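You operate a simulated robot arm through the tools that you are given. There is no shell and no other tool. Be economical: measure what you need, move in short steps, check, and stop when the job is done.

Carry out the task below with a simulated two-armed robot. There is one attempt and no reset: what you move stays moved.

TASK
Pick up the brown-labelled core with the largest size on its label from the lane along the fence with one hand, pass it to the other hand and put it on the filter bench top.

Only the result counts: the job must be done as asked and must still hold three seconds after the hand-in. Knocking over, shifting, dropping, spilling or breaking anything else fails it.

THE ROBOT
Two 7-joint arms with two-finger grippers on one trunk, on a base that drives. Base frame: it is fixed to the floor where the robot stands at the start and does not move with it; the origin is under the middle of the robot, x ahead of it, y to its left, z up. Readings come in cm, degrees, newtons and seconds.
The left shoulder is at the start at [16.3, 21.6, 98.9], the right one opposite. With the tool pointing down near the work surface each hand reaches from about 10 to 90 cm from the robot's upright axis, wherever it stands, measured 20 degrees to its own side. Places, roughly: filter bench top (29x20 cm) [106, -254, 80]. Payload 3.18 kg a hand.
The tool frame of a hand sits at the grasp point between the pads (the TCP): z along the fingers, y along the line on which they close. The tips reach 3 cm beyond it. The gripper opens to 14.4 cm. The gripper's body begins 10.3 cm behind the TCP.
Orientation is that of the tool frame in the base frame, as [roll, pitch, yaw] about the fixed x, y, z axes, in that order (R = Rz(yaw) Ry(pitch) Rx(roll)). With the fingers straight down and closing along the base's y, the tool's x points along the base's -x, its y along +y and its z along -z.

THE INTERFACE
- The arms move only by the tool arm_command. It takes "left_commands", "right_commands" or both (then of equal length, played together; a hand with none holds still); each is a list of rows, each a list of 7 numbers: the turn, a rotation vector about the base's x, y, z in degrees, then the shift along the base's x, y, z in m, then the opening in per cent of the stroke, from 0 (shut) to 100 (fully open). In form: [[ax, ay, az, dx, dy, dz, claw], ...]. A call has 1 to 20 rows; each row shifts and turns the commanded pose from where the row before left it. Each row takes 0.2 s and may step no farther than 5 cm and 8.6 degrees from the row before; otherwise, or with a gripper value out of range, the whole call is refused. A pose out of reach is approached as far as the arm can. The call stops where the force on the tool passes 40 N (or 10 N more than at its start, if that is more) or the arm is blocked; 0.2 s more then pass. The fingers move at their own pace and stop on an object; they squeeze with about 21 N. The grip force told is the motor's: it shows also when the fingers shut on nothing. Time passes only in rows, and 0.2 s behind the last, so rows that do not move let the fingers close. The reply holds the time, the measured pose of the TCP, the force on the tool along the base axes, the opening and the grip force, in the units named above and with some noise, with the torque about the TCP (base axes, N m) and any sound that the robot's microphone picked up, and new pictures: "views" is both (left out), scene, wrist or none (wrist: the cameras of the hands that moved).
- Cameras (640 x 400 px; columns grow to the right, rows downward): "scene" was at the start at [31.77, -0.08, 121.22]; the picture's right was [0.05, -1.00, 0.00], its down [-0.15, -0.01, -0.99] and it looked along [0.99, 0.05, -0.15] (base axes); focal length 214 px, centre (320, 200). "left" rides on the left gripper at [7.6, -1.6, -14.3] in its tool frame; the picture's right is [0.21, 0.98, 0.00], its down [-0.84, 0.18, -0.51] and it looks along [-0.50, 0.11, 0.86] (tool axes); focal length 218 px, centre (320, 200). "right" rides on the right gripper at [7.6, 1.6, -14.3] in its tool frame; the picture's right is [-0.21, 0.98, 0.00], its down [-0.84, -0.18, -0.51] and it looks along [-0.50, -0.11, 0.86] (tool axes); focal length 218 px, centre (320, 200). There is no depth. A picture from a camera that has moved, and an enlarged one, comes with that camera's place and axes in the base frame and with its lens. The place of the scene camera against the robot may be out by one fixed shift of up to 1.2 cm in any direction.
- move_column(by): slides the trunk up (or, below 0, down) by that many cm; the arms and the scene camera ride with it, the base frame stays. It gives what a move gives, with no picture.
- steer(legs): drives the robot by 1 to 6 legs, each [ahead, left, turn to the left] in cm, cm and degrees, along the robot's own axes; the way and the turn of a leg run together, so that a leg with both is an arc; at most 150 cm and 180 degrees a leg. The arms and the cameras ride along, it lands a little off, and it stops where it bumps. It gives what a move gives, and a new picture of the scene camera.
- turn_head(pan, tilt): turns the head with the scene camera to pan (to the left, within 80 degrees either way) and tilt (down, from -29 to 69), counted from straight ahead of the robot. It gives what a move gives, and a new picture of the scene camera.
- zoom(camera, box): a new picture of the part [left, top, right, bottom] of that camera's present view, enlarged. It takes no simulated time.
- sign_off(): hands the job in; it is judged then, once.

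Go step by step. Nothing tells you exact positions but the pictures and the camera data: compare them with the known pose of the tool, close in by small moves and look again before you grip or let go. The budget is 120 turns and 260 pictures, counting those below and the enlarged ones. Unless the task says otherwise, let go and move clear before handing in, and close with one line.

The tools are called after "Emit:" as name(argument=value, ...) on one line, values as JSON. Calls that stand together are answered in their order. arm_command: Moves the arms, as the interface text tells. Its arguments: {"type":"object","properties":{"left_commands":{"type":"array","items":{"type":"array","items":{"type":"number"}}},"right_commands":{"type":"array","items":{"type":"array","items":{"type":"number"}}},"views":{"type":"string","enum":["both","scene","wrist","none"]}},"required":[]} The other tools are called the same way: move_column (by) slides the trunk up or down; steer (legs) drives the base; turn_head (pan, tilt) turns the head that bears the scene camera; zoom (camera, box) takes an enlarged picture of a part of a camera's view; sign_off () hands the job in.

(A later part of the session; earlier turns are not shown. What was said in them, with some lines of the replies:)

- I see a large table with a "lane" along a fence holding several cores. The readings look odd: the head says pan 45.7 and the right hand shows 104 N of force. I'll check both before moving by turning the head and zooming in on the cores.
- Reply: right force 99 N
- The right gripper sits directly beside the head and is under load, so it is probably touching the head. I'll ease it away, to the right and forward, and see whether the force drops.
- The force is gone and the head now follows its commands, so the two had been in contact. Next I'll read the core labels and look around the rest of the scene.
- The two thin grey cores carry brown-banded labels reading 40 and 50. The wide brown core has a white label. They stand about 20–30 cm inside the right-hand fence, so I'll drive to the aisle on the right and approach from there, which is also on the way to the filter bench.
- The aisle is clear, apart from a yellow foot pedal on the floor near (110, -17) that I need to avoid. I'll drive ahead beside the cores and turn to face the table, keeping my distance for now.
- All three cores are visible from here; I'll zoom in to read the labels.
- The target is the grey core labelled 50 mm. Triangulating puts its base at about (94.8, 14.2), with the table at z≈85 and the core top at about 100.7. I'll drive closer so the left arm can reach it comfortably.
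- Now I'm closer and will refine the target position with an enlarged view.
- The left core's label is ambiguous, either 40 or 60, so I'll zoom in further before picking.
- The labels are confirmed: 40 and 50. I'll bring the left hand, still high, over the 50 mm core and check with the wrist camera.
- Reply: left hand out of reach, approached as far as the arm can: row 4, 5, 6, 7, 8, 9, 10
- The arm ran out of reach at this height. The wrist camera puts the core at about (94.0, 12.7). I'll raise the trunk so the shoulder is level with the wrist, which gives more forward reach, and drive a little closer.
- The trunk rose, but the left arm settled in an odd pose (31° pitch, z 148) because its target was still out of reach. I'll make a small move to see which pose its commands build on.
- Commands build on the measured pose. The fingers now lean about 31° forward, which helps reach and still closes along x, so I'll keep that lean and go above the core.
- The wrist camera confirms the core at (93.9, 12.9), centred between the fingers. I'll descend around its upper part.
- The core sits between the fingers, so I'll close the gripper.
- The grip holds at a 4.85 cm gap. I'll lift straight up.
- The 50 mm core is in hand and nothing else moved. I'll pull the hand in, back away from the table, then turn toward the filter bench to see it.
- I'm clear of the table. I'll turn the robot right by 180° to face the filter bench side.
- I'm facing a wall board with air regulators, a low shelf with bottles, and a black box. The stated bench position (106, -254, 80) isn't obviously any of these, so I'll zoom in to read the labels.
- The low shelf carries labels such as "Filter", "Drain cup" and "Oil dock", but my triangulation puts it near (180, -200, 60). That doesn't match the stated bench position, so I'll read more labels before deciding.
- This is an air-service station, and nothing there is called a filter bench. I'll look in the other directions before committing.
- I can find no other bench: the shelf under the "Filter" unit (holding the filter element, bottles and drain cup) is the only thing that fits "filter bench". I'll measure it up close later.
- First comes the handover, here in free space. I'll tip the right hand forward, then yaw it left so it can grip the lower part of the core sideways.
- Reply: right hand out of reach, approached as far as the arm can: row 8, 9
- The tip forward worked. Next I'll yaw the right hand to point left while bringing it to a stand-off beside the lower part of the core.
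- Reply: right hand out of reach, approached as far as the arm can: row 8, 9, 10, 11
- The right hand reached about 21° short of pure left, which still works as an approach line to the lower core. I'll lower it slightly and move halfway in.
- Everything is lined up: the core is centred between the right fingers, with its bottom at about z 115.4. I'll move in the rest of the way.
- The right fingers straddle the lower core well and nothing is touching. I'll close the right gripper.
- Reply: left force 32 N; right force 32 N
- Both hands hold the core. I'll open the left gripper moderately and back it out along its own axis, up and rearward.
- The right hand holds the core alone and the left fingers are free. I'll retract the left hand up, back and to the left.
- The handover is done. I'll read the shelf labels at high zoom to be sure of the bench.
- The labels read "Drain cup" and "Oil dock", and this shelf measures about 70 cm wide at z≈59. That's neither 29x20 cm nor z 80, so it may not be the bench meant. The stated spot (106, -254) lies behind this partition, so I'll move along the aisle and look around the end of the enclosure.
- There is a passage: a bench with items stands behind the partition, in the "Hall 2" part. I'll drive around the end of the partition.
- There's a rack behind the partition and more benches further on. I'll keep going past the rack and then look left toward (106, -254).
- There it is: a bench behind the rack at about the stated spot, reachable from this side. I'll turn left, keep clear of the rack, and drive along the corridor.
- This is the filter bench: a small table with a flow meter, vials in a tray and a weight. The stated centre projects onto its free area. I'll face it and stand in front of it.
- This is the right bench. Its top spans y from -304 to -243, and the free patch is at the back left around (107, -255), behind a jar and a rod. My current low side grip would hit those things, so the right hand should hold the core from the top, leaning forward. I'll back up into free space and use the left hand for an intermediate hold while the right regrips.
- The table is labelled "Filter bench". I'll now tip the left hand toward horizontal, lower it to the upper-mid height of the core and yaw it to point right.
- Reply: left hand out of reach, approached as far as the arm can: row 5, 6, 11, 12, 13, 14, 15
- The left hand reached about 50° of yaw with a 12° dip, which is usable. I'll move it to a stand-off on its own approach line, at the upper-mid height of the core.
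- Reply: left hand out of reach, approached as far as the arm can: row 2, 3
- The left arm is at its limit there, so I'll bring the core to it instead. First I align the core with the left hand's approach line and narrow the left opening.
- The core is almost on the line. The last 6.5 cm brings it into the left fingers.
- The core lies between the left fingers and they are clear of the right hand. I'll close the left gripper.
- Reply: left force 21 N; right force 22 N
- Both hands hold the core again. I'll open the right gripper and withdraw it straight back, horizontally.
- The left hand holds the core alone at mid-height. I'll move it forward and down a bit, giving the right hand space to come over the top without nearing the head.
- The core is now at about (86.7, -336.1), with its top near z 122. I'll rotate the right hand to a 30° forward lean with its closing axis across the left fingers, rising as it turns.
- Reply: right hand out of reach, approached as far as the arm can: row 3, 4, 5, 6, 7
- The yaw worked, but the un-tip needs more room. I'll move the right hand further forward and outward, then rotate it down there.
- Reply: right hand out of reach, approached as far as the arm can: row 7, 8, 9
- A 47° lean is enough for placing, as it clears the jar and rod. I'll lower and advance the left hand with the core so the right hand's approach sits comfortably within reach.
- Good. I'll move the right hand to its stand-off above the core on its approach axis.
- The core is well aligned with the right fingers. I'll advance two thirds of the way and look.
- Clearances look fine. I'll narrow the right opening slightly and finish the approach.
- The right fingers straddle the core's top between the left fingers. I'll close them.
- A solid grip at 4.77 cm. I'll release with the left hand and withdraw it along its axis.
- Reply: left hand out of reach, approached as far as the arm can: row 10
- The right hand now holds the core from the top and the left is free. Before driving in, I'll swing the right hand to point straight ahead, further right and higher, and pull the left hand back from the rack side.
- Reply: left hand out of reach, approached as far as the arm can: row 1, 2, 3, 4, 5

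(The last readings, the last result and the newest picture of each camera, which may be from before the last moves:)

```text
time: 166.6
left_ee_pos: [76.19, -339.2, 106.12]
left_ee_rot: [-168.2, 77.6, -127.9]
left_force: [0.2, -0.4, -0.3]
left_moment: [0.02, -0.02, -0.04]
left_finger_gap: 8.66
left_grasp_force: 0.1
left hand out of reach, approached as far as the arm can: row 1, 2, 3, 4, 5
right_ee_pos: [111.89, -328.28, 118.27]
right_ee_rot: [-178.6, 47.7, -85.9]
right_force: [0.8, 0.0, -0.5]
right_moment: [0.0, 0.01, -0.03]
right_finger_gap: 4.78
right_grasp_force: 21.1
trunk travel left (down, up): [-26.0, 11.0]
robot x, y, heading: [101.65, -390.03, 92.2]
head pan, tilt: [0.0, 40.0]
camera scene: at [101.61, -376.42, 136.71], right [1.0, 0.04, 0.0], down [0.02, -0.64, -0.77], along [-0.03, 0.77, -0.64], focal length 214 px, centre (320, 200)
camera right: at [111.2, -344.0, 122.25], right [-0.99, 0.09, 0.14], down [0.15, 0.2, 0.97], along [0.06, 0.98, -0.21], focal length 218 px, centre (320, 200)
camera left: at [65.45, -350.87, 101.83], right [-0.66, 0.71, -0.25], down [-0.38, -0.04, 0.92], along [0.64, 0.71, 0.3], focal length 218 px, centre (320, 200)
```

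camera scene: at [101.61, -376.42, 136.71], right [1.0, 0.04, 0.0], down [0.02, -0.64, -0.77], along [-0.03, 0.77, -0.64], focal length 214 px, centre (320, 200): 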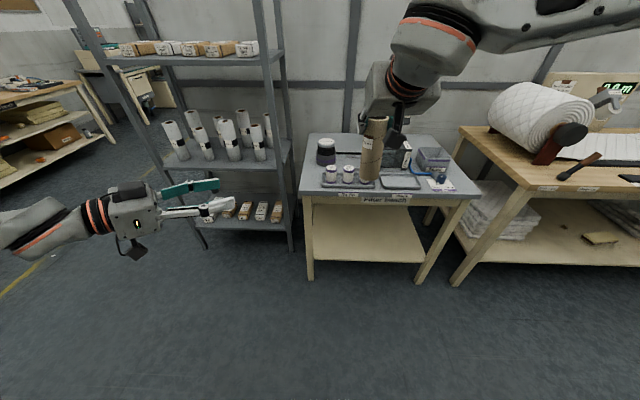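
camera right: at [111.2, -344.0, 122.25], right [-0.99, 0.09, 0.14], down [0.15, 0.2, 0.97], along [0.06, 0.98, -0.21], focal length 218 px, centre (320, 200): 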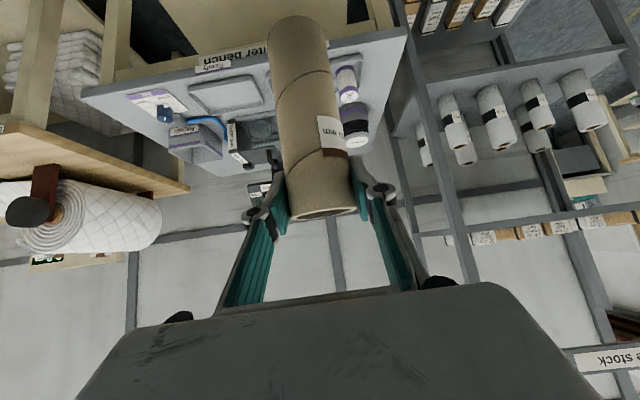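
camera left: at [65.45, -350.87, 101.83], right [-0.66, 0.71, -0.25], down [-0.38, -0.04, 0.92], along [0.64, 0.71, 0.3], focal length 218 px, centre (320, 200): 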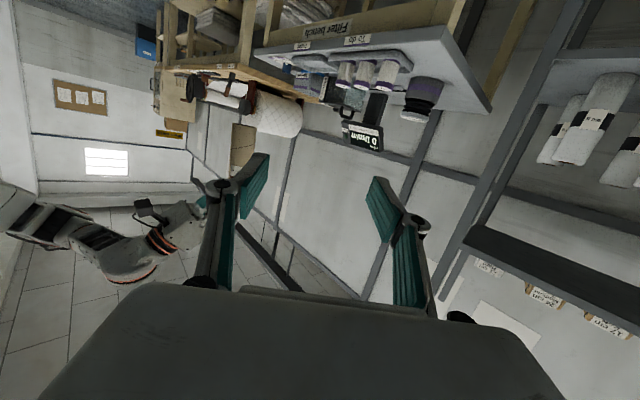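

The core hangs upright in the right hand with its bottom at about z 105, above everything on the bench. I'll drive in part way and check clearances.

Emit:
steer(legs=[[42, 3, -2]])

Emit:
turn_head(pan=0, tilt=65)

Emit:
turn_head(pan=0, tilt=35)

```text
time: 169.2
left_ee_pos: [73.04, -296.94, 106.07]
left_ee_rot: [-168.3, 77.4, -129.2]
left_force: [-0.6, 0.6, 0.3]
left_moment: [-0.01, -0.04, -0.02]
left_finger_gap: 8.64
left_grasp_force: 0.0
right_ee_pos: [109.06, -286.83, 118.23]
right_ee_rot: [-178.6, 47.7, -87.1]
right_force: [-0.3, 1.1, -1.1]
right_moment: [0.01, 0.0, -0.02]
right_finger_gap: 4.77
right_grasp_force: 21.3
trunk travel left (down, up): [-26.0, 11.0]
robot x, y, heading: [97.3, -348.41, 90.9]
head pan, tilt: [0.0, 40.0]
camera scene: at [97.81, -334.74, 136.71], right [1.0, 0.01, 0.0], down [0.01, -0.64, -0.77], along [-0.01, 0.77, -0.64], focal length 214 px, centre (320, 200)
```

scene: 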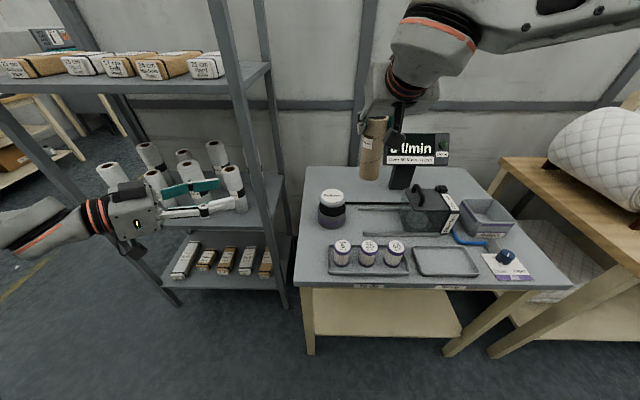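

```text
time: 170.1
left_ee_pos: [73.13, -296.91, 106.2]
left_ee_rot: [-168.3, 77.5, -129.2]
left_force: [-0.1, -0.1, -0.7]
left_moment: [-0.01, -0.01, 0.01]
left_finger_gap: 8.65
left_grasp_force: 0.1
right_ee_pos: [109.13, -287.02, 118.31]
right_ee_rot: [-178.7, 47.8, -87.2]
right_force: [-0.8, -1.1, -1.0]
right_moment: [-0.02, -0.02, 0.02]
right_finger_gap: 4.76
right_grasp_force: 20.7
trunk travel left (down, up): [-26.0, 11.0]
robot x, y, heading: [97.93, -348.19, 90.9]
head pan, tilt: [0.0, 65.0]
camera scene: at [97.85, -337.23, 133.49], right [1.0, 0.01, 0.0], down [0.01, -0.91, -0.42], along [-0.01, 0.42, -0.91], focal length 214 px, centre (320, 200)
```

scene: 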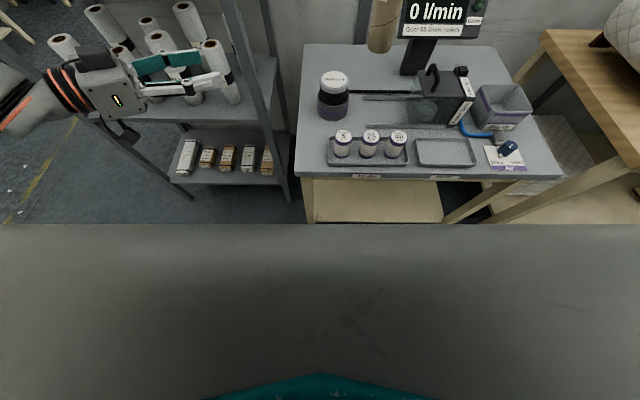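

```text
time: 171.0
left_ee_pos: [73.06, -297.0, 106.11]
left_ee_rot: [-168.3, 77.5, -129.3]
left_force: [0.5, -0.4, 0.0]
left_moment: [0.01, 0.01, 0.01]
left_finger_gap: 8.63
left_grasp_force: 0.2
right_ee_pos: [109.14, -286.85, 118.33]
right_ee_rot: [-178.7, 47.8, -87.0]
right_force: [-0.2, 0.9, -0.5]
right_moment: [-0.02, -0.03, 0.0]
right_finger_gap: 4.76
right_grasp_force: 21.3
trunk travel left (down, up): [-26.0, 11.0]
robot x, y, heading: [97.46, -348.62, 90.9]
head pan, tilt: [0.0, 35.0]
camera scene: at [97.81, -334.5, 137.46], right [1.0, 0.01, 0.0], down [0.01, -0.57, -0.82], along [-0.01, 0.82, -0.57], focal length 214 px, centre (320, 200)
```

scene: 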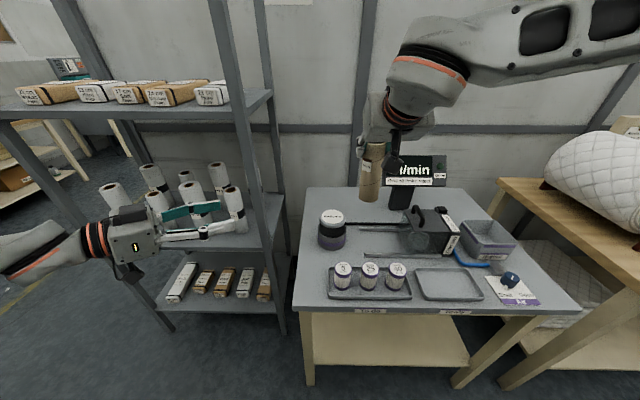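

From above, the free back patch spans roughly x 90–128 and y -272 to -241. The flow-meter stand is at (132, -258) and the jar at (101, -280). My target is (107, -257). I'll extend the right arm forward at this height.

Emit:
arm_command(right_commands=[[0, 0, 0, -0.004, 0.03, 0, 0], [0, 0, 0, -0.004, 0.03, 0, 0], [0, 0, 0, -0.004, 0.03, 0, 0], [0, 0, 0, -0.004, 0.03, 0, 0], [0, 0, 0, -0.004, 0.03, 0, 0], [0, 0, 0, 0, 0, 0, 0]], views="scene")

```text
time: 172.4
left_ee_pos: [73.17, -297.16, 106.15]
left_ee_rot: [-168.5, 77.5, -129.4]
left_force: [0.1, 0.0, -0.8]
left_moment: [0.02, 0.01, 0.04]
left_finger_gap: 8.66
left_grasp_force: 0.1
right_ee_pos: [107.27, -271.98, 118.61]
right_ee_rot: [-178.6, 47.8, -87.1]
right_force: [0.9, -0.2, -0.7]
right_moment: [0.02, 0.04, -0.02]
right_finger_gap: 4.76
right_grasp_force: 20.9
trunk travel left (down, up): [-26.0, 11.0]
robot x, y, heading: [97.56, -348.83, 90.9]
head pan, tilt: [0.0, 35.0]
camera scene: at [97.84, -334.56, 137.48], right [1.0, 0.01, 0.0], down [0.01, -0.57, -0.82], along [-0.01, 0.82, -0.57], focal length 214 px, centre (320, 200)
```

scene: 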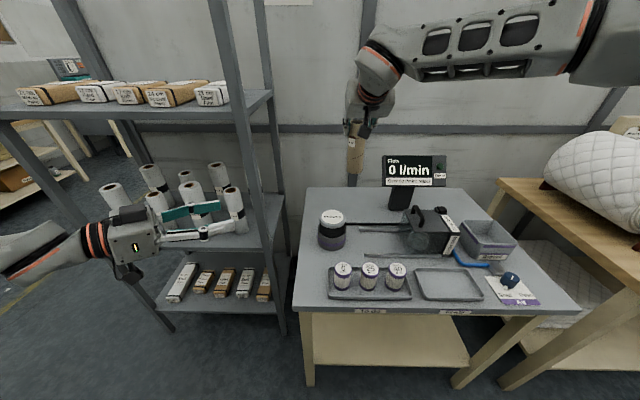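

It reached 77 cm ahead without limits. I'll continue to above the target.

Emit:
arm_command(right_commands=[[0, 0, 0, 0, 0.03, -0.005, 0], [0, 0, 0, 0, 0.03, -0.01, 0], [0, 0, 0, 0, 0.03, -0.015, 0], [0, 0, 0, 0, 0.03, -0.015, 0], [0, 0, 0, 0, 0.03, -0.015, 0], [0, 0, 0, 0, 0, 0, 0]], views="both")

```text
time: 173.8
left_ee_pos: [73.33, -297.08, 106.22]
left_ee_rot: [-168.6, 77.4, -129.5]
left_force: [0.9, 0.2, 0.8]
left_moment: [-0.02, 0.02, 0.05]
left_finger_gap: 8.63
left_grasp_force: 0.0
right_ee_pos: [107.25, -256.94, 112.26]
right_ee_rot: [-178.7, 47.9, -87.2]
right_force: [1.0, -0.1, -0.9]
right_moment: [0.01, 0.0, 0.04]
right_finger_gap: 4.75
right_grasp_force: 20.7
trunk travel left (down, up): [-26.0, 11.0]
robot x, y, heading: [97.44, -348.64, 90.8]
head pan, tilt: [0.0, 35.0]
camera scene: at [97.93, -334.59, 137.49], right [1.0, 0.01, 0.0], down [0.01, -0.57, -0.82], along [-0.01, 0.82, -0.57], focal length 214 px, centre (320, 200)
camera right: at [106.24, -272.69, 116.27], right [-0.98, 0.11, 0.14], down [0.16, 0.2, 0.97], along [0.08, 0.97, -0.21], focal length 218 px, centre (320, 200)
```

scene: 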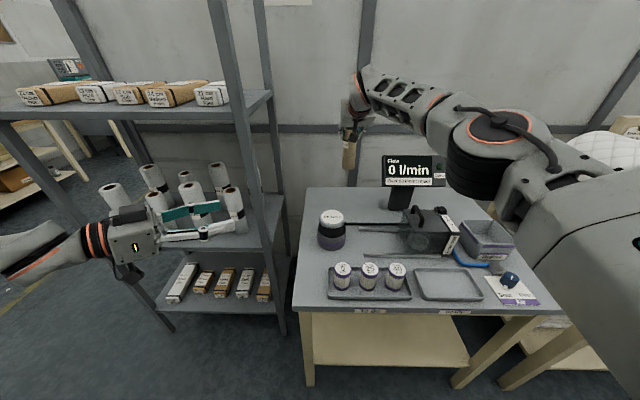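
right: 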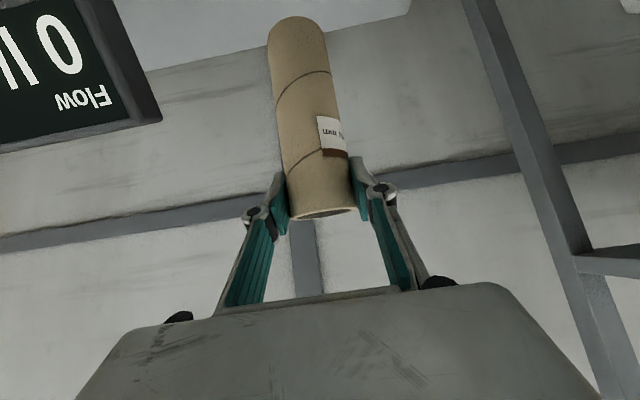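

I'm above the target with the display and wall clear. I'll lower most of the way and look.

Emit:
arm_command(right_commands=[[0, 0, 0, 0, 0, -0.025, 0], [0, 0, 0, 0, 0, -0.025, 0], [0, 0, 0, 0, 0, -0.025, 0], [0, 0, 0, 0, 0, -0.025, 0], [0, 0, 0, 0, 0, -0.025, 0], [0, 0, 0, 0, 0, 0, 0]], views="both")

Emit:
zoom(camera="scene", box=[280, 100, 480, 250])

```text
time: 175.2
left_ee_pos: [73.11, -296.97, 106.17]
left_ee_rot: [-168.4, 77.5, -129.3]
left_force: [-0.9, 0.5, 0.0]
left_moment: [0.04, 0.01, 0.0]
left_finger_gap: 8.61
left_grasp_force: 0.1
right_ee_pos: [107.35, -256.94, 99.66]
right_ee_rot: [-178.6, 47.8, -87.1]
right_force: [-0.2, 0.3, -0.8]
right_moment: [-0.01, 0.01, 0.02]
right_finger_gap: 4.77
right_grasp_force: 20.8
trunk travel left (down, up): [-26.0, 11.0]
robot x, y, heading: [97.6, -348.23, 91.1]
head pan, tilt: [0.0, 35.0]
camera scene: at [97.81, -334.54, 137.48], right [1.0, 0.01, 0.0], down [0.01, -0.57, -0.82], along [-0.01, 0.82, -0.57], focal length 214 px, centre (320, 200)
camera right: at [106.28, -272.63, 103.65], right [-0.98, 0.11, 0.14], down [0.16, 0.2, 0.97], along [0.08, 0.97, -0.21], focal length 218 px, centre (320, 200)
```

scene: 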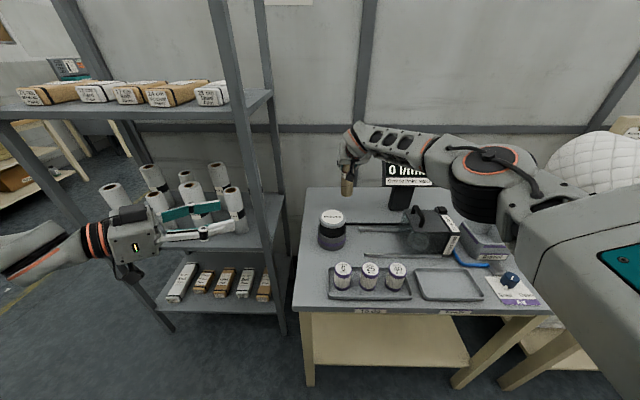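
right: 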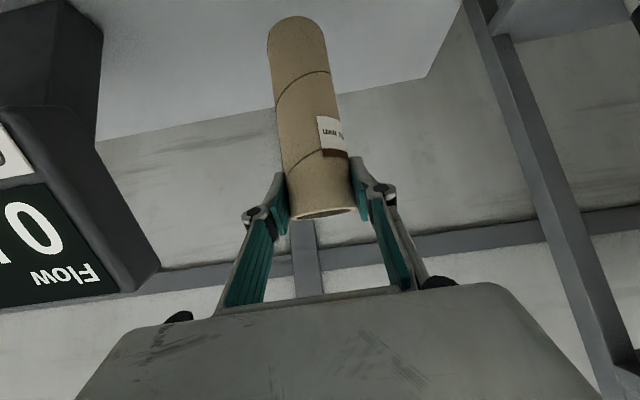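

```text
2.67 times, centred on (380, 175) of scene
camera zoom: at [97.81, -334.54, 137.48], right [1.0, 0.01, 0.0], down [0.01, -0.57, -0.82], along [-0.01, 0.82, -0.57], focal length 572 px, centre (160, 267)
```

zoom: 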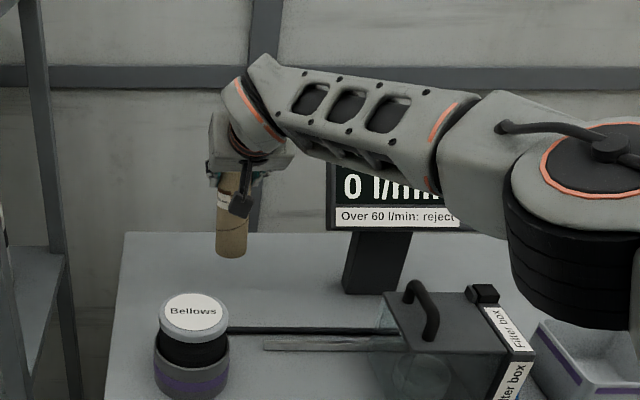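

The core is clear, but the right elbow is getting low near the filter box. Raising the trunk lifts the shoulder and elbow, so I'll raise it and then lower the hand again.

Emit:
move_column(by=10.5)

Emit:
arm_command(right_commands=[[0, 0, 0, 0, 0, -0.02, 0], [0, 0, 0, 0, 0, -0.025, 0], [0, 0, 0, 0, 0, -0.025, 0], [0, 0, 0, 0, 0, -0.025, 0], [0, 0, 0, 0, 0, 0, 0]], views="both")

Emit:
zoom(camera="scene", box=[280, 100, 560, 300])

```text
time: 176.6
left_ee_pos: [73.09, -297.01, 116.67]
left_ee_rot: [-168.2, 77.5, -129.2]
left_force: [-0.2, -0.4, 0.2]
left_moment: [-0.02, -0.01, 0.01]
left_finger_gap: 8.62
left_grasp_force: 0.0
right_ee_pos: [107.16, -256.83, 110.22]
right_ee_rot: [-178.6, 47.7, -87.0]
right_force: [0.0, 0.0, 0.3]
right_moment: [0.02, -0.01, 0.02]
right_finger_gap: 4.76
right_grasp_force: 20.5
trunk travel left (down, up): [-36.5, 0.5]
robot x, y, heading: [97.74, -348.5, 91.0]
head pan, tilt: [0.0, 35.0]
```

```text
time: 177.8
left_ee_pos: [73.18, -297.0, 116.67]
left_ee_rot: [-168.2, 77.5, -129.4]
left_force: [-0.8, 0.0, 1.0]
left_moment: [-0.02, 0.05, -0.04]
left_finger_gap: 8.64
left_grasp_force: 0.0
right_ee_pos: [107.46, -257.5, 101.12]
right_ee_rot: [-178.6, 47.7, -87.1]
right_force: [-0.2, -0.6, -1.0]
right_moment: [-0.01, -0.01, 0.02]
right_finger_gap: 4.75
right_grasp_force: 21.4
right hand out of reach, approached as far as the arm can: row 3, 4
trunk travel left (down, up): [-36.5, 0.5]
robot x, y, heading: [97.73, -348.4, 90.9]
head pan, tilt: [0.0, 35.0]
camera scene: at [97.83, -336.18, 148.06], right [1.0, 0.01, 0.0], down [0.01, -0.57, -0.82], along [-0.01, 0.82, -0.57], focal length 214 px, centre (320, 200)
camera right: at [106.36, -273.24, 105.03], right [-0.98, 0.11, 0.14], down [0.16, 0.2, 0.97], along [0.08, 0.97, -0.21], focal length 218 px, centre (320, 200)
```

scene: 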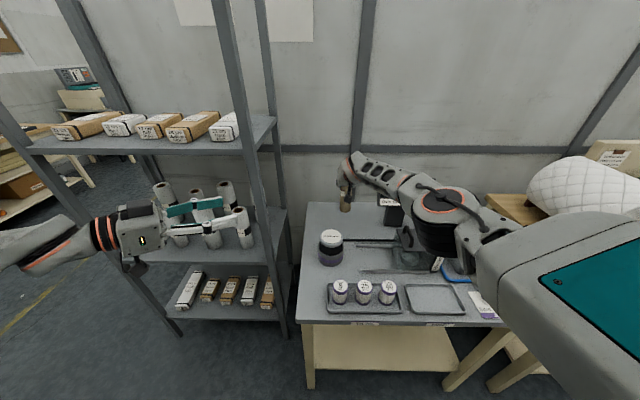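
right: 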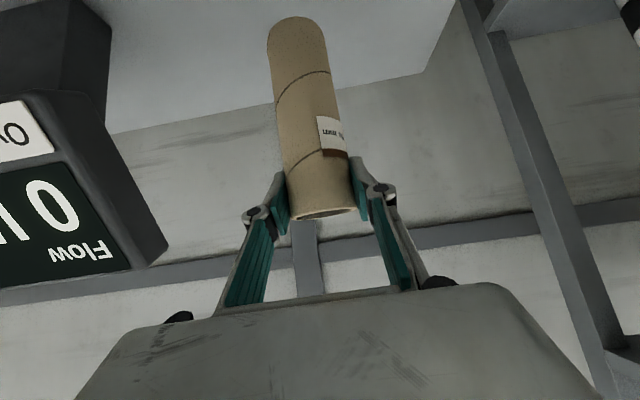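

```text
2.00 times, centred on (420, 200) of scene
camera zoom: at [97.83, -336.18, 148.06], right [1.0, 0.01, 0.0], down [0.01, -0.57, -0.82], along [-0.01, 0.82, -0.57], focal length 429 px, centre (120, 200)
```

zoom: 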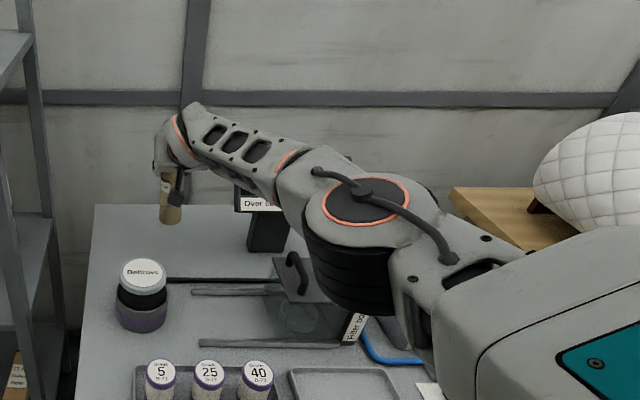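

The arm is now nearly straight and at its limit. I'll raise and retract the core a little, then shift the base forward and left so that the arm bends more and the elbow stays off the filter box.

Emit:
arm_command(right_commands=[[0, 0, 0, 0, -0.01, 0.025, 0], [0, 0, 0, 0, -0.02, 0.03, 0], [0, 0, 0, 0, -0.025, 0.03, 0], [0, 0, 0, 0, -0.025, 0.01, 0], [0, 0, 0, 0, -0.025, 0, 0], [0, 0, 0, 0, 0, 0, 0]], views="none")

Emit:
steer(legs=[[0, 12, 0], [8, 0, 0]])

```text
time: 179.2
left_ee_pos: [73.26, -297.08, 116.63]
left_ee_rot: [-168.2, 77.5, -129.3]
left_force: [1.2, 1.0, -0.4]
left_moment: [0.0, 0.04, -0.01]
left_finger_gap: 8.63
left_grasp_force: 0.1
right_ee_pos: [107.44, -268.09, 110.41]
right_ee_rot: [-178.6, 47.7, -87.1]
right_force: [-0.4, 0.3, -0.9]
right_moment: [-0.06, 0.02, 0.01]
right_finger_gap: 4.78
right_grasp_force: 20.9
trunk travel left (down, up): [-36.5, 0.5]
robot x, y, heading: [97.93, -348.4, 91.0]
head pan, tilt: [0.0, 35.0]
```

```text
time: 181.6
left_ee_pos: [60.79, -289.28, 116.67]
left_ee_rot: [-168.1, 77.3, -128.9]
left_force: [0.1, 0.8, -0.5]
left_moment: [0.01, -0.02, -0.03]
left_finger_gap: 8.66
left_grasp_force: 0.0
right_ee_pos: [94.81, -260.23, 110.47]
right_ee_rot: [-178.6, 47.7, -86.9]
right_force: [-0.3, 0.5, -1.5]
right_moment: [0.02, -0.02, 0.0]
right_finger_gap: 4.77
right_grasp_force: 20.8
trunk travel left (down, up): [-36.5, 0.5]
robot x, y, heading: [85.18, -340.26, 91.1]
head pan, tilt: [0.0, 35.0]
camera scene: at [85.58, -328.23, 148.04], right [1.0, 0.02, 0.0], down [0.01, -0.57, -0.82], along [-0.02, 0.82, -0.57], focal length 214 px, centre (320, 200)
```

scene: 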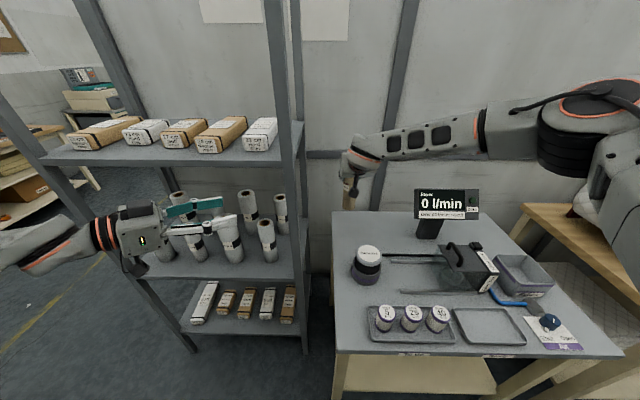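

There's much more room now. I'll shift the hand to (106, -257) and bring the trunk down 6 cm.

Emit:
arm_command(right_commands=[[0, 0, 0, 0.028, 0.008, 0, 0], [0, 0, 0, 0.028, 0.008, 0, 0], [0, 0, 0, 0.028, 0.008, 0, 0], [0, 0, 0, 0.028, 0.008, 0, 0], [0, 0, 0, 0, 0, 0, 0]], views="none")

Emit:
move_column(by=-6)

Emit:
zoom(camera="scene", box=[0, 0, 640, 400])

```text
time: 182.8
left_ee_pos: [60.76, -289.34, 116.59]
left_ee_rot: [-168.2, 77.5, -128.9]
left_force: [-0.3, -0.2, -0.2]
left_moment: [0.01, -0.03, 0.0]
left_finger_gap: 8.64
left_grasp_force: 0.0
right_ee_pos: [105.9, -257.06, 110.35]
right_ee_rot: [-178.6, 47.7, -86.8]
right_force: [0.7, 0.5, -0.4]
right_moment: [0.01, -0.01, -0.06]
right_finger_gap: 4.77
right_grasp_force: 21.0
trunk travel left (down, up): [-36.5, 0.5]
robot x, y, heading: [85.27, -340.75, 91.1]
head pan, tilt: [0.0, 35.0]
```

```text
time: 183.8
left_ee_pos: [60.75, -289.36, 110.67]
left_ee_rot: [-168.4, 77.5, -129.0]
left_force: [0.7, 0.5, -0.4]
left_moment: [0.02, 0.02, 0.0]
left_finger_gap: 8.64
left_grasp_force: 0.0
right_ee_pos: [105.94, -257.05, 104.55]
right_ee_rot: [-178.6, 47.8, -86.9]
right_force: [0.0, -0.4, -0.6]
right_moment: [0.04, -0.01, 0.0]
right_finger_gap: 4.79
right_grasp_force: 20.9
trunk travel left (down, up): [-30.5, 6.5]
robot x, y, heading: [85.64, -340.27, 91.1]
head pan, tilt: [0.0, 35.0]
```

```text
1.00 times, centred on (320, 200) of scene (not enlarged: the box is as wide or as high as the picture)
camera zoom: at [85.59, -328.16, 142.11], right [1.0, 0.02, 0.0], down [0.01, -0.57, -0.82], along [-0.02, 0.82, -0.57], focal length 214 px, centre (320, 200)
```

zoom: 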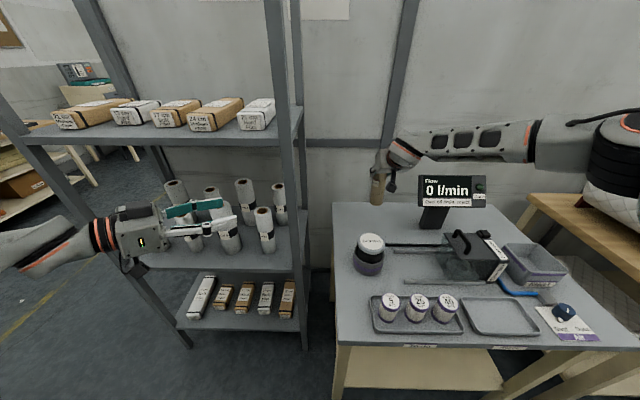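

The elbow and forearm are well clear now. I'll lower toward the bench top.

Emit:
arm_command(right_commands=[[0, 0, 0, 0, 0, -0.025, 0], [0, 0, 0, 0, 0, -0.025, 0], [0, 0, 0, 0, 0, -0.025, 0], [0, 0, 0, 0, 0, -0.01, 0], [0, 0, 0, 0, 0, 0, 0]], views="both")

Emit:
zoom(camera="scene", box=[320, 120, 520, 270])

```text
time: 185.0
left_ee_pos: [60.69, -289.32, 110.69]
left_ee_rot: [-168.2, 77.4, -129.0]
left_force: [0.5, -0.1, -0.3]
left_moment: [-0.04, -0.01, -0.03]
left_finger_gap: 8.62
left_grasp_force: 0.0
right_ee_pos: [106.19, -257.14, 95.73]
right_ee_rot: [-178.6, 47.7, -86.9]
right_force: [0.8, -0.1, -0.7]
right_moment: [-0.02, 0.04, 0.01]
right_finger_gap: 4.76
right_grasp_force: 20.9
trunk travel left (down, up): [-30.5, 6.5]
robot x, y, heading: [85.36, -340.36, 91.1]
head pan, tilt: [0.0, 35.0]
camera scene: at [85.59, -328.1, 142.09], right [1.0, 0.02, 0.0], down [0.01, -0.57, -0.82], along [-0.02, 0.82, -0.57], focal length 214 px, centre (320, 200)
camera right: at [105.18, -272.82, 99.81], right [-0.98, 0.1, 0.14], down [0.16, 0.2, 0.97], along [0.07, 0.97, -0.21], focal length 218 px, centre (320, 200)
```

scene: 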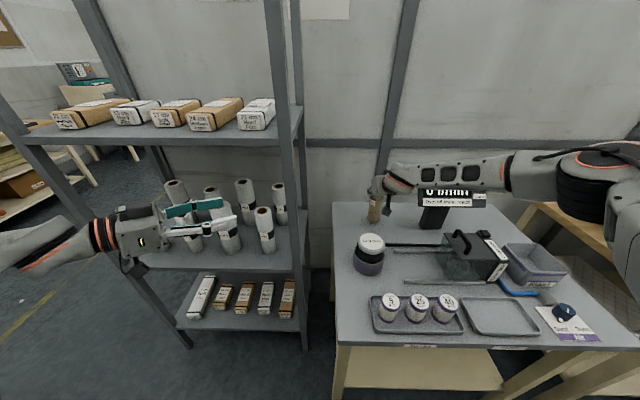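
right: 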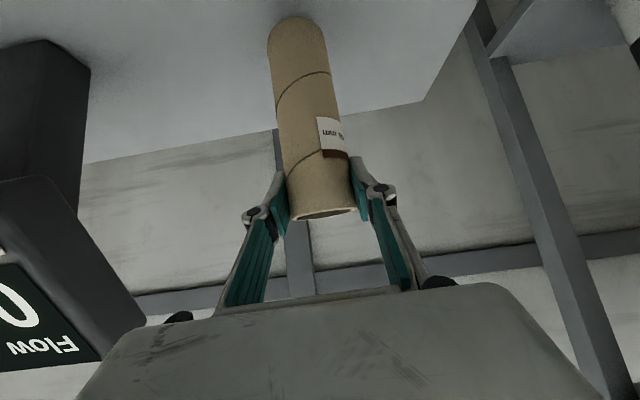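

```text
2.67 times, centred on (420, 195) of scene
camera zoom: at [85.59, -328.1, 142.09], right [1.0, 0.02, 0.0], down [0.01, -0.57, -0.82], along [-0.02, 0.82, -0.57], focal length 572 px, centre (53, 213)
```

zoom: 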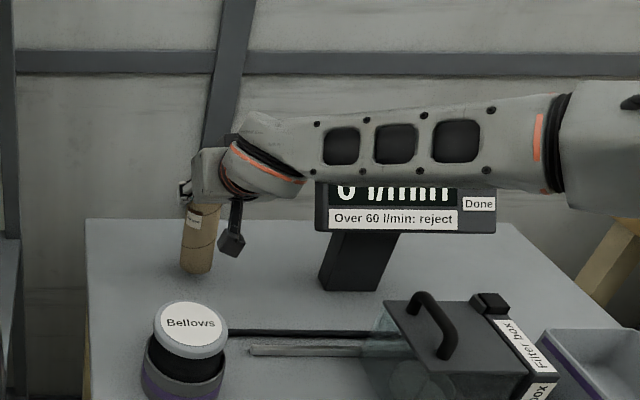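

The core base is about 2 cm above the top. I'll lower it in small steps, watching the force.

Emit:
arm_command(right_commands=[[0, 0, 0, 0, 0, -0.006, 0], [0, 0, 0, 0, 0, -0.006, 0], [0, 0, 0, 0, 0, -0.005, 0], [0, 0, 0, 0, 0, 0, 0]], views="none")

Emit:
arm_command(right_commands=[[0, 0, 0, 0, 0, -0.003, 0], [0, 0, 0, 0, 0, -0.003, 0], [0, 0, 0, 0, 0, 0, 0]], views="none")

```text
time: 186.0
left_ee_pos: [60.8, -289.35, 110.59]
left_ee_rot: [-168.3, 77.5, -129.1]
left_force: [1.0, 0.5, -0.1]
left_moment: [-0.03, 0.02, 0.0]
left_finger_gap: 8.68
left_grasp_force: 0.1
right_ee_pos: [106.16, -257.09, 94.15]
right_ee_rot: [-178.6, 47.8, -86.9]
right_force: [-0.5, 0.5, -1.0]
right_moment: [-0.03, 0.0, 0.01]
right_finger_gap: 4.77
right_grasp_force: 21.3
trunk travel left (down, up): [-30.5, 6.5]
robot x, y, heading: [85.17, -340.91, 91.0]
head pan, tilt: [0.0, 35.0]
```

```text
time: 186.8
left_ee_pos: [60.84, -289.38, 110.73]
left_ee_rot: [-168.3, 77.5, -129.0]
left_force: [-0.3, -0.5, 0.2]
left_moment: [0.04, 0.01, -0.01]
left_finger_gap: 8.66
left_grasp_force: 0.0
right_ee_pos: [106.08, -256.97, 93.65]
right_ee_rot: [-178.6, 47.6, -86.9]
right_force: [0.6, 0.6, -0.3]
right_moment: [0.02, 0.01, -0.02]
right_finger_gap: 4.76
right_grasp_force: 20.5
trunk travel left (down, up): [-30.5, 6.5]
robot x, y, heading: [85.38, -340.62, 91.1]
head pan, tilt: [0.0, 35.0]
```

No contact yet, so I'll continue in small steps.

Emit:
arm_command(right_commands=[[0, 0, 0, 0, 0, -0.003, 0], [0, 0, 0, 0, 0, -0.002, 0], [0, 0, 0, 0, 0, 0, 0]], views="none")

Emit:
arm_command(right_commands=[[0, 0, 0, 0, 0, -0.002, 0], [0, 0, 0, 0, 0, -0.002, 0], [0, 0, 0, 0, 0, 0, 0]], views="both")

```text
time: 187.6
left_ee_pos: [60.67, -289.53, 110.62]
left_ee_rot: [-168.4, 77.5, -129.2]
left_force: [0.0, -0.2, 0.6]
left_moment: [0.02, 0.01, -0.02]
left_finger_gap: 8.62
left_grasp_force: 0.0
right_ee_pos: [106.0, -257.21, 93.54]
right_ee_rot: [-178.6, 48.0, -87.0]
right_force: [2.7, 0.8, 12.0]
right_moment: [0.38, -0.23, -0.07]
right_finger_gap: 4.81
right_grasp_force: 21.0
trunk travel left (down, up): [-30.5, 6.5]
robot x, y, heading: [85.29, -340.97, 91.1]
head pan, tilt: [0.0, 35.0]
```

```text
time: 188.4
left_ee_pos: [60.73, -289.54, 110.75]
left_ee_rot: [-168.6, 77.5, -129.3]
left_force: [-0.4, -0.4, -0.2]
left_moment: [-0.05, -0.02, -0.01]
left_finger_gap: 8.64
left_grasp_force: 0.1
right_ee_pos: [106.01, -257.19, 93.26]
right_ee_rot: [-178.6, 48.0, -87.0]
right_force: [2.6, -1.9, 22.8]
right_moment: [0.24, -0.2, -0.06]
right_finger_gap: 4.78
right_grasp_force: 20.9
trunk travel left (down, up): [-30.5, 6.5]
robot x, y, heading: [85.23, -340.51, 91.0]
head pan, tilt: [0.0, 35.0]
camera scene: at [85.55, -328.39, 142.13], right [1.0, 0.02, 0.0], down [0.01, -0.57, -0.82], along [-0.02, 0.82, -0.57], focal length 214 px, centre (320, 200)
camera right: at [105.01, -272.82, 97.1], right [-0.98, 0.1, 0.14], down [0.16, 0.19, 0.97], along [0.07, 0.98, -0.21], focal length 218 px, centre (320, 200)
```

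scene: 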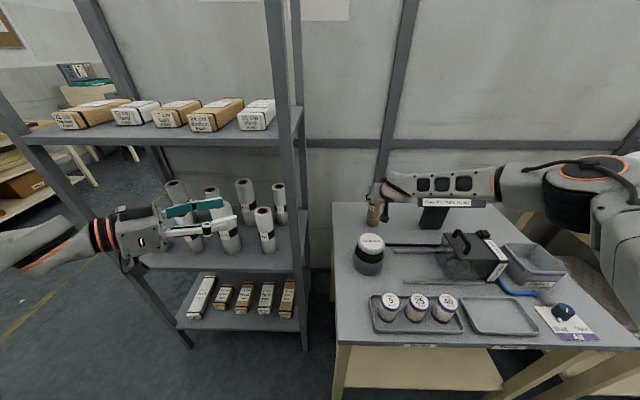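
right: 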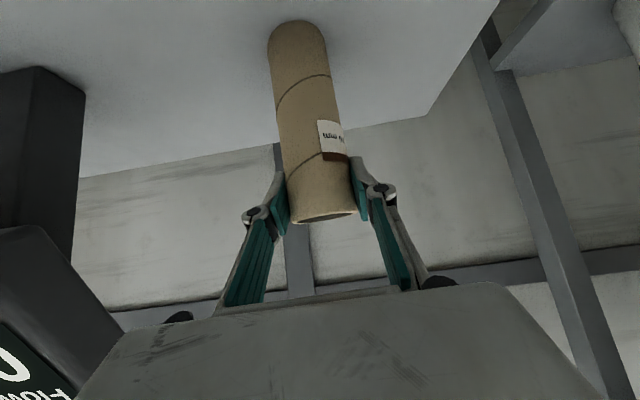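

The core is on the bench, pressing with 22 N. I'll relieve the pressure a little and open the fingers gradually.

Emit:
arm_command(right_commands=[[0, 0, 0, 0, 0, 0.002, 0], [0, 0, 0, 0, 0, 0, 0], [0, 0, 0, 0, 0, 0, 34], [0, 0, 0, 0, 0, 0, 37], [0, 0, 0, 0, 0, 0, 42], [0, 0, 0, 0, 0, 0, 50], [0, 0, 0, 0, 0, 0, 60], [0, 0, 0, 0, 0, 0, 60]], views="wrist")

```text
time: 190.2
left_ee_pos: [60.67, -289.36, 110.62]
left_ee_rot: [-168.3, 77.5, -128.9]
left_force: [0.1, -0.3, -0.5]
left_moment: [-0.01, 0.0, -0.02]
left_finger_gap: 8.66
left_grasp_force: 0.0
right_ee_pos: [106.04, -257.07, 93.02]
right_ee_rot: [-178.6, 47.6, -87.0]
right_force: [0.2, -0.3, -1.0]
right_moment: [-0.01, 0.0, -0.05]
right_finger_gap: 8.63
right_grasp_force: 0.1
trunk travel left (down, up): [-30.5, 6.5]
robot x, y, heading: [85.32, -340.95, 90.9]
head pan, tilt: [0.0, 35.0]
camera right: at [105.07, -272.76, 96.99], right [-0.98, 0.1, 0.14], down [0.16, 0.2, 0.97], along [0.07, 0.97, -0.21], focal length 218 px, centre (320, 200)
```

right: 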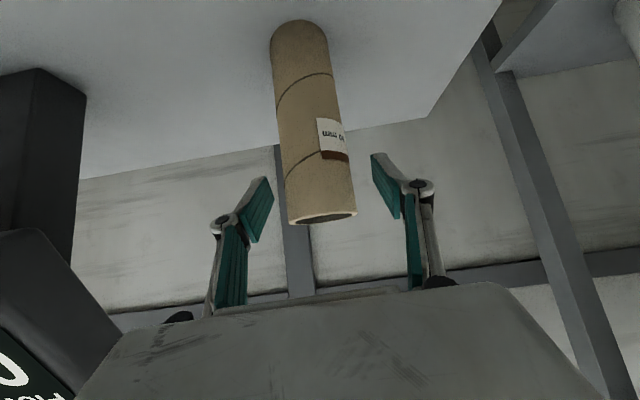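

The core stands freely. I'll lift the hand straight up between the sides of the core, then back away.

Emit:
arm_command(right_commands=[[0, 0, 0, 0, -0.003, 0.02, 62], [0, 0, 0, 0, -0.005, 0.025, 62], [0, 0, 0, 0, -0.005, 0.025, 62], [0, 0, 0, 0, -0.01, 0.03, 62], [0, 0, 0, 0, -0.02, 0.03, 62], [0, 0, 0, 0, -0.03, 0.02, 62], [0, 0, 0, 0, -0.03, 0.01, 62], [0, 0, 0, 0, -0.03, 0, 62], [0, 0, 0, 0, 0, 0, 62]], views="both")

```text
time: 192.2
left_ee_pos: [60.72, -289.25, 110.7]
left_ee_rot: [-168.2, 77.5, -128.8]
left_force: [0.1, -0.7, 0.6]
left_moment: [-0.03, -0.01, 0.0]
left_finger_gap: 8.63
left_grasp_force: 0.0
right_ee_pos: [105.85, -270.51, 109.12]
right_ee_rot: [-178.6, 47.8, -86.8]
right_force: [-0.1, -0.2, 0.2]
right_moment: [-0.02, -0.03, 0.01]
right_finger_gap: 8.92
right_grasp_force: 0.1
trunk travel left (down, up): [-30.5, 6.5]
robot x, y, heading: [85.61, -340.96, 91.2]
head pan, tilt: [0.0, 35.0]
camera scene: at [85.57, -328.07, 142.09], right [1.0, 0.02, 0.0], down [0.01, -0.57, -0.82], along [-0.02, 0.82, -0.57], focal length 214 px, centre (320, 200)
camera right: at [104.91, -286.19, 113.04], right [-0.98, 0.1, 0.14], down [0.16, 0.2, 0.97], along [0.07, 0.97, -0.21], focal length 218 px, centre (320, 200)
```

scene: 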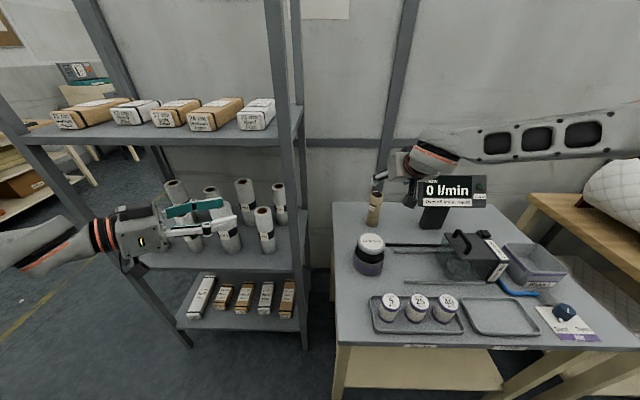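
right: 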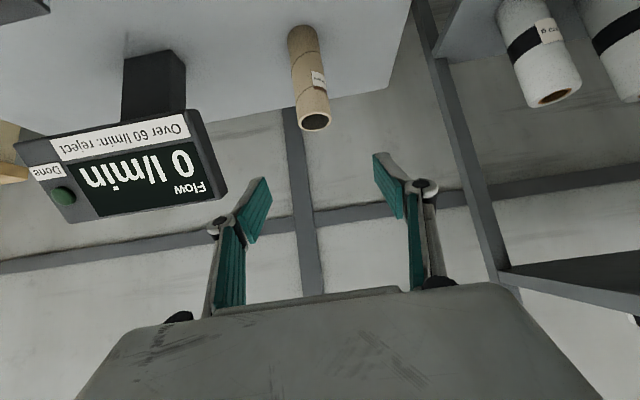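

The core stands upright on the filter bench and nothing else has moved. I'll pull the hand well clear and take a last look.

Emit:
arm_command(right_commands=[[0, 0, 0, 0, -0.02, 0.03, 62], [0, 0, 0, 0, -0.03, 0.02, 62], [0, 0, 0, 0, -0.03, 0.02, 62], [0, 0, 0, 0, -0.03, 0, 62], [0, 0, 0, 0, 0, 0, 62]], views="scene")

Emit:
zoom(camera="scene", box=[320, 150, 560, 320])

```text
time: 193.4
left_ee_pos: [60.7, -289.32, 110.52]
left_ee_rot: [-168.2, 77.4, -128.9]
left_force: [0.5, -0.1, 0.7]
left_moment: [0.0, 0.02, -0.03]
left_finger_gap: 8.65
left_grasp_force: 0.1
right_ee_pos: [106.28, -281.31, 115.92]
right_ee_rot: [-178.6, 47.7, -86.8]
right_force: [-0.5, 0.2, -0.5]
right_moment: [0.03, -0.01, -0.01]
right_finger_gap: 8.93
right_grasp_force: 0.0
trunk travel left (down, up): [-30.5, 6.5]
robot x, y, heading: [85.34, -340.84, 91.0]
head pan, tilt: [0.0, 35.0]
camera scene: at [85.56, -328.08, 142.09], right [1.0, 0.02, 0.0], down [0.01, -0.57, -0.82], along [-0.02, 0.82, -0.57], focal length 214 px, centre (320, 200)
```

scene: 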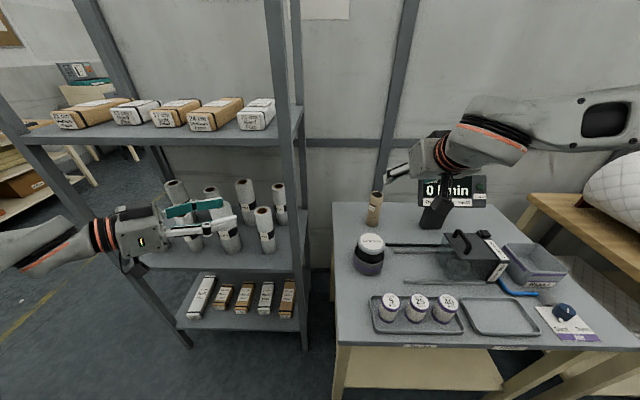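

```text
2.35 times, centred on (440, 235) of scene
camera zoom: at [85.56, -328.08, 142.09], right [1.0, 0.02, 0.0], down [0.01, -0.57, -0.82], along [-0.02, 0.82, -0.57], focal length 505 px, centre (38, 118)
```

zoom: 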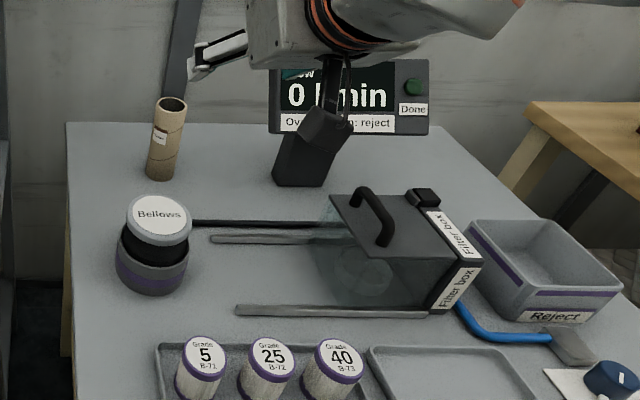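

The 50 mm brown-labelled core stands upright and free on the filter bench top, both hands are clear and everything else is in place, so I'm handing in.

Emit:
sign_off()

```text
The job is handed in.
```

The 50 mm core, the largest of the brown-labelled ones, was picked up by the left hand, passed to the right, and now stands upright on the filter bench top; the right hand briefly gave it back to the left to regrip it from the top before placing it.
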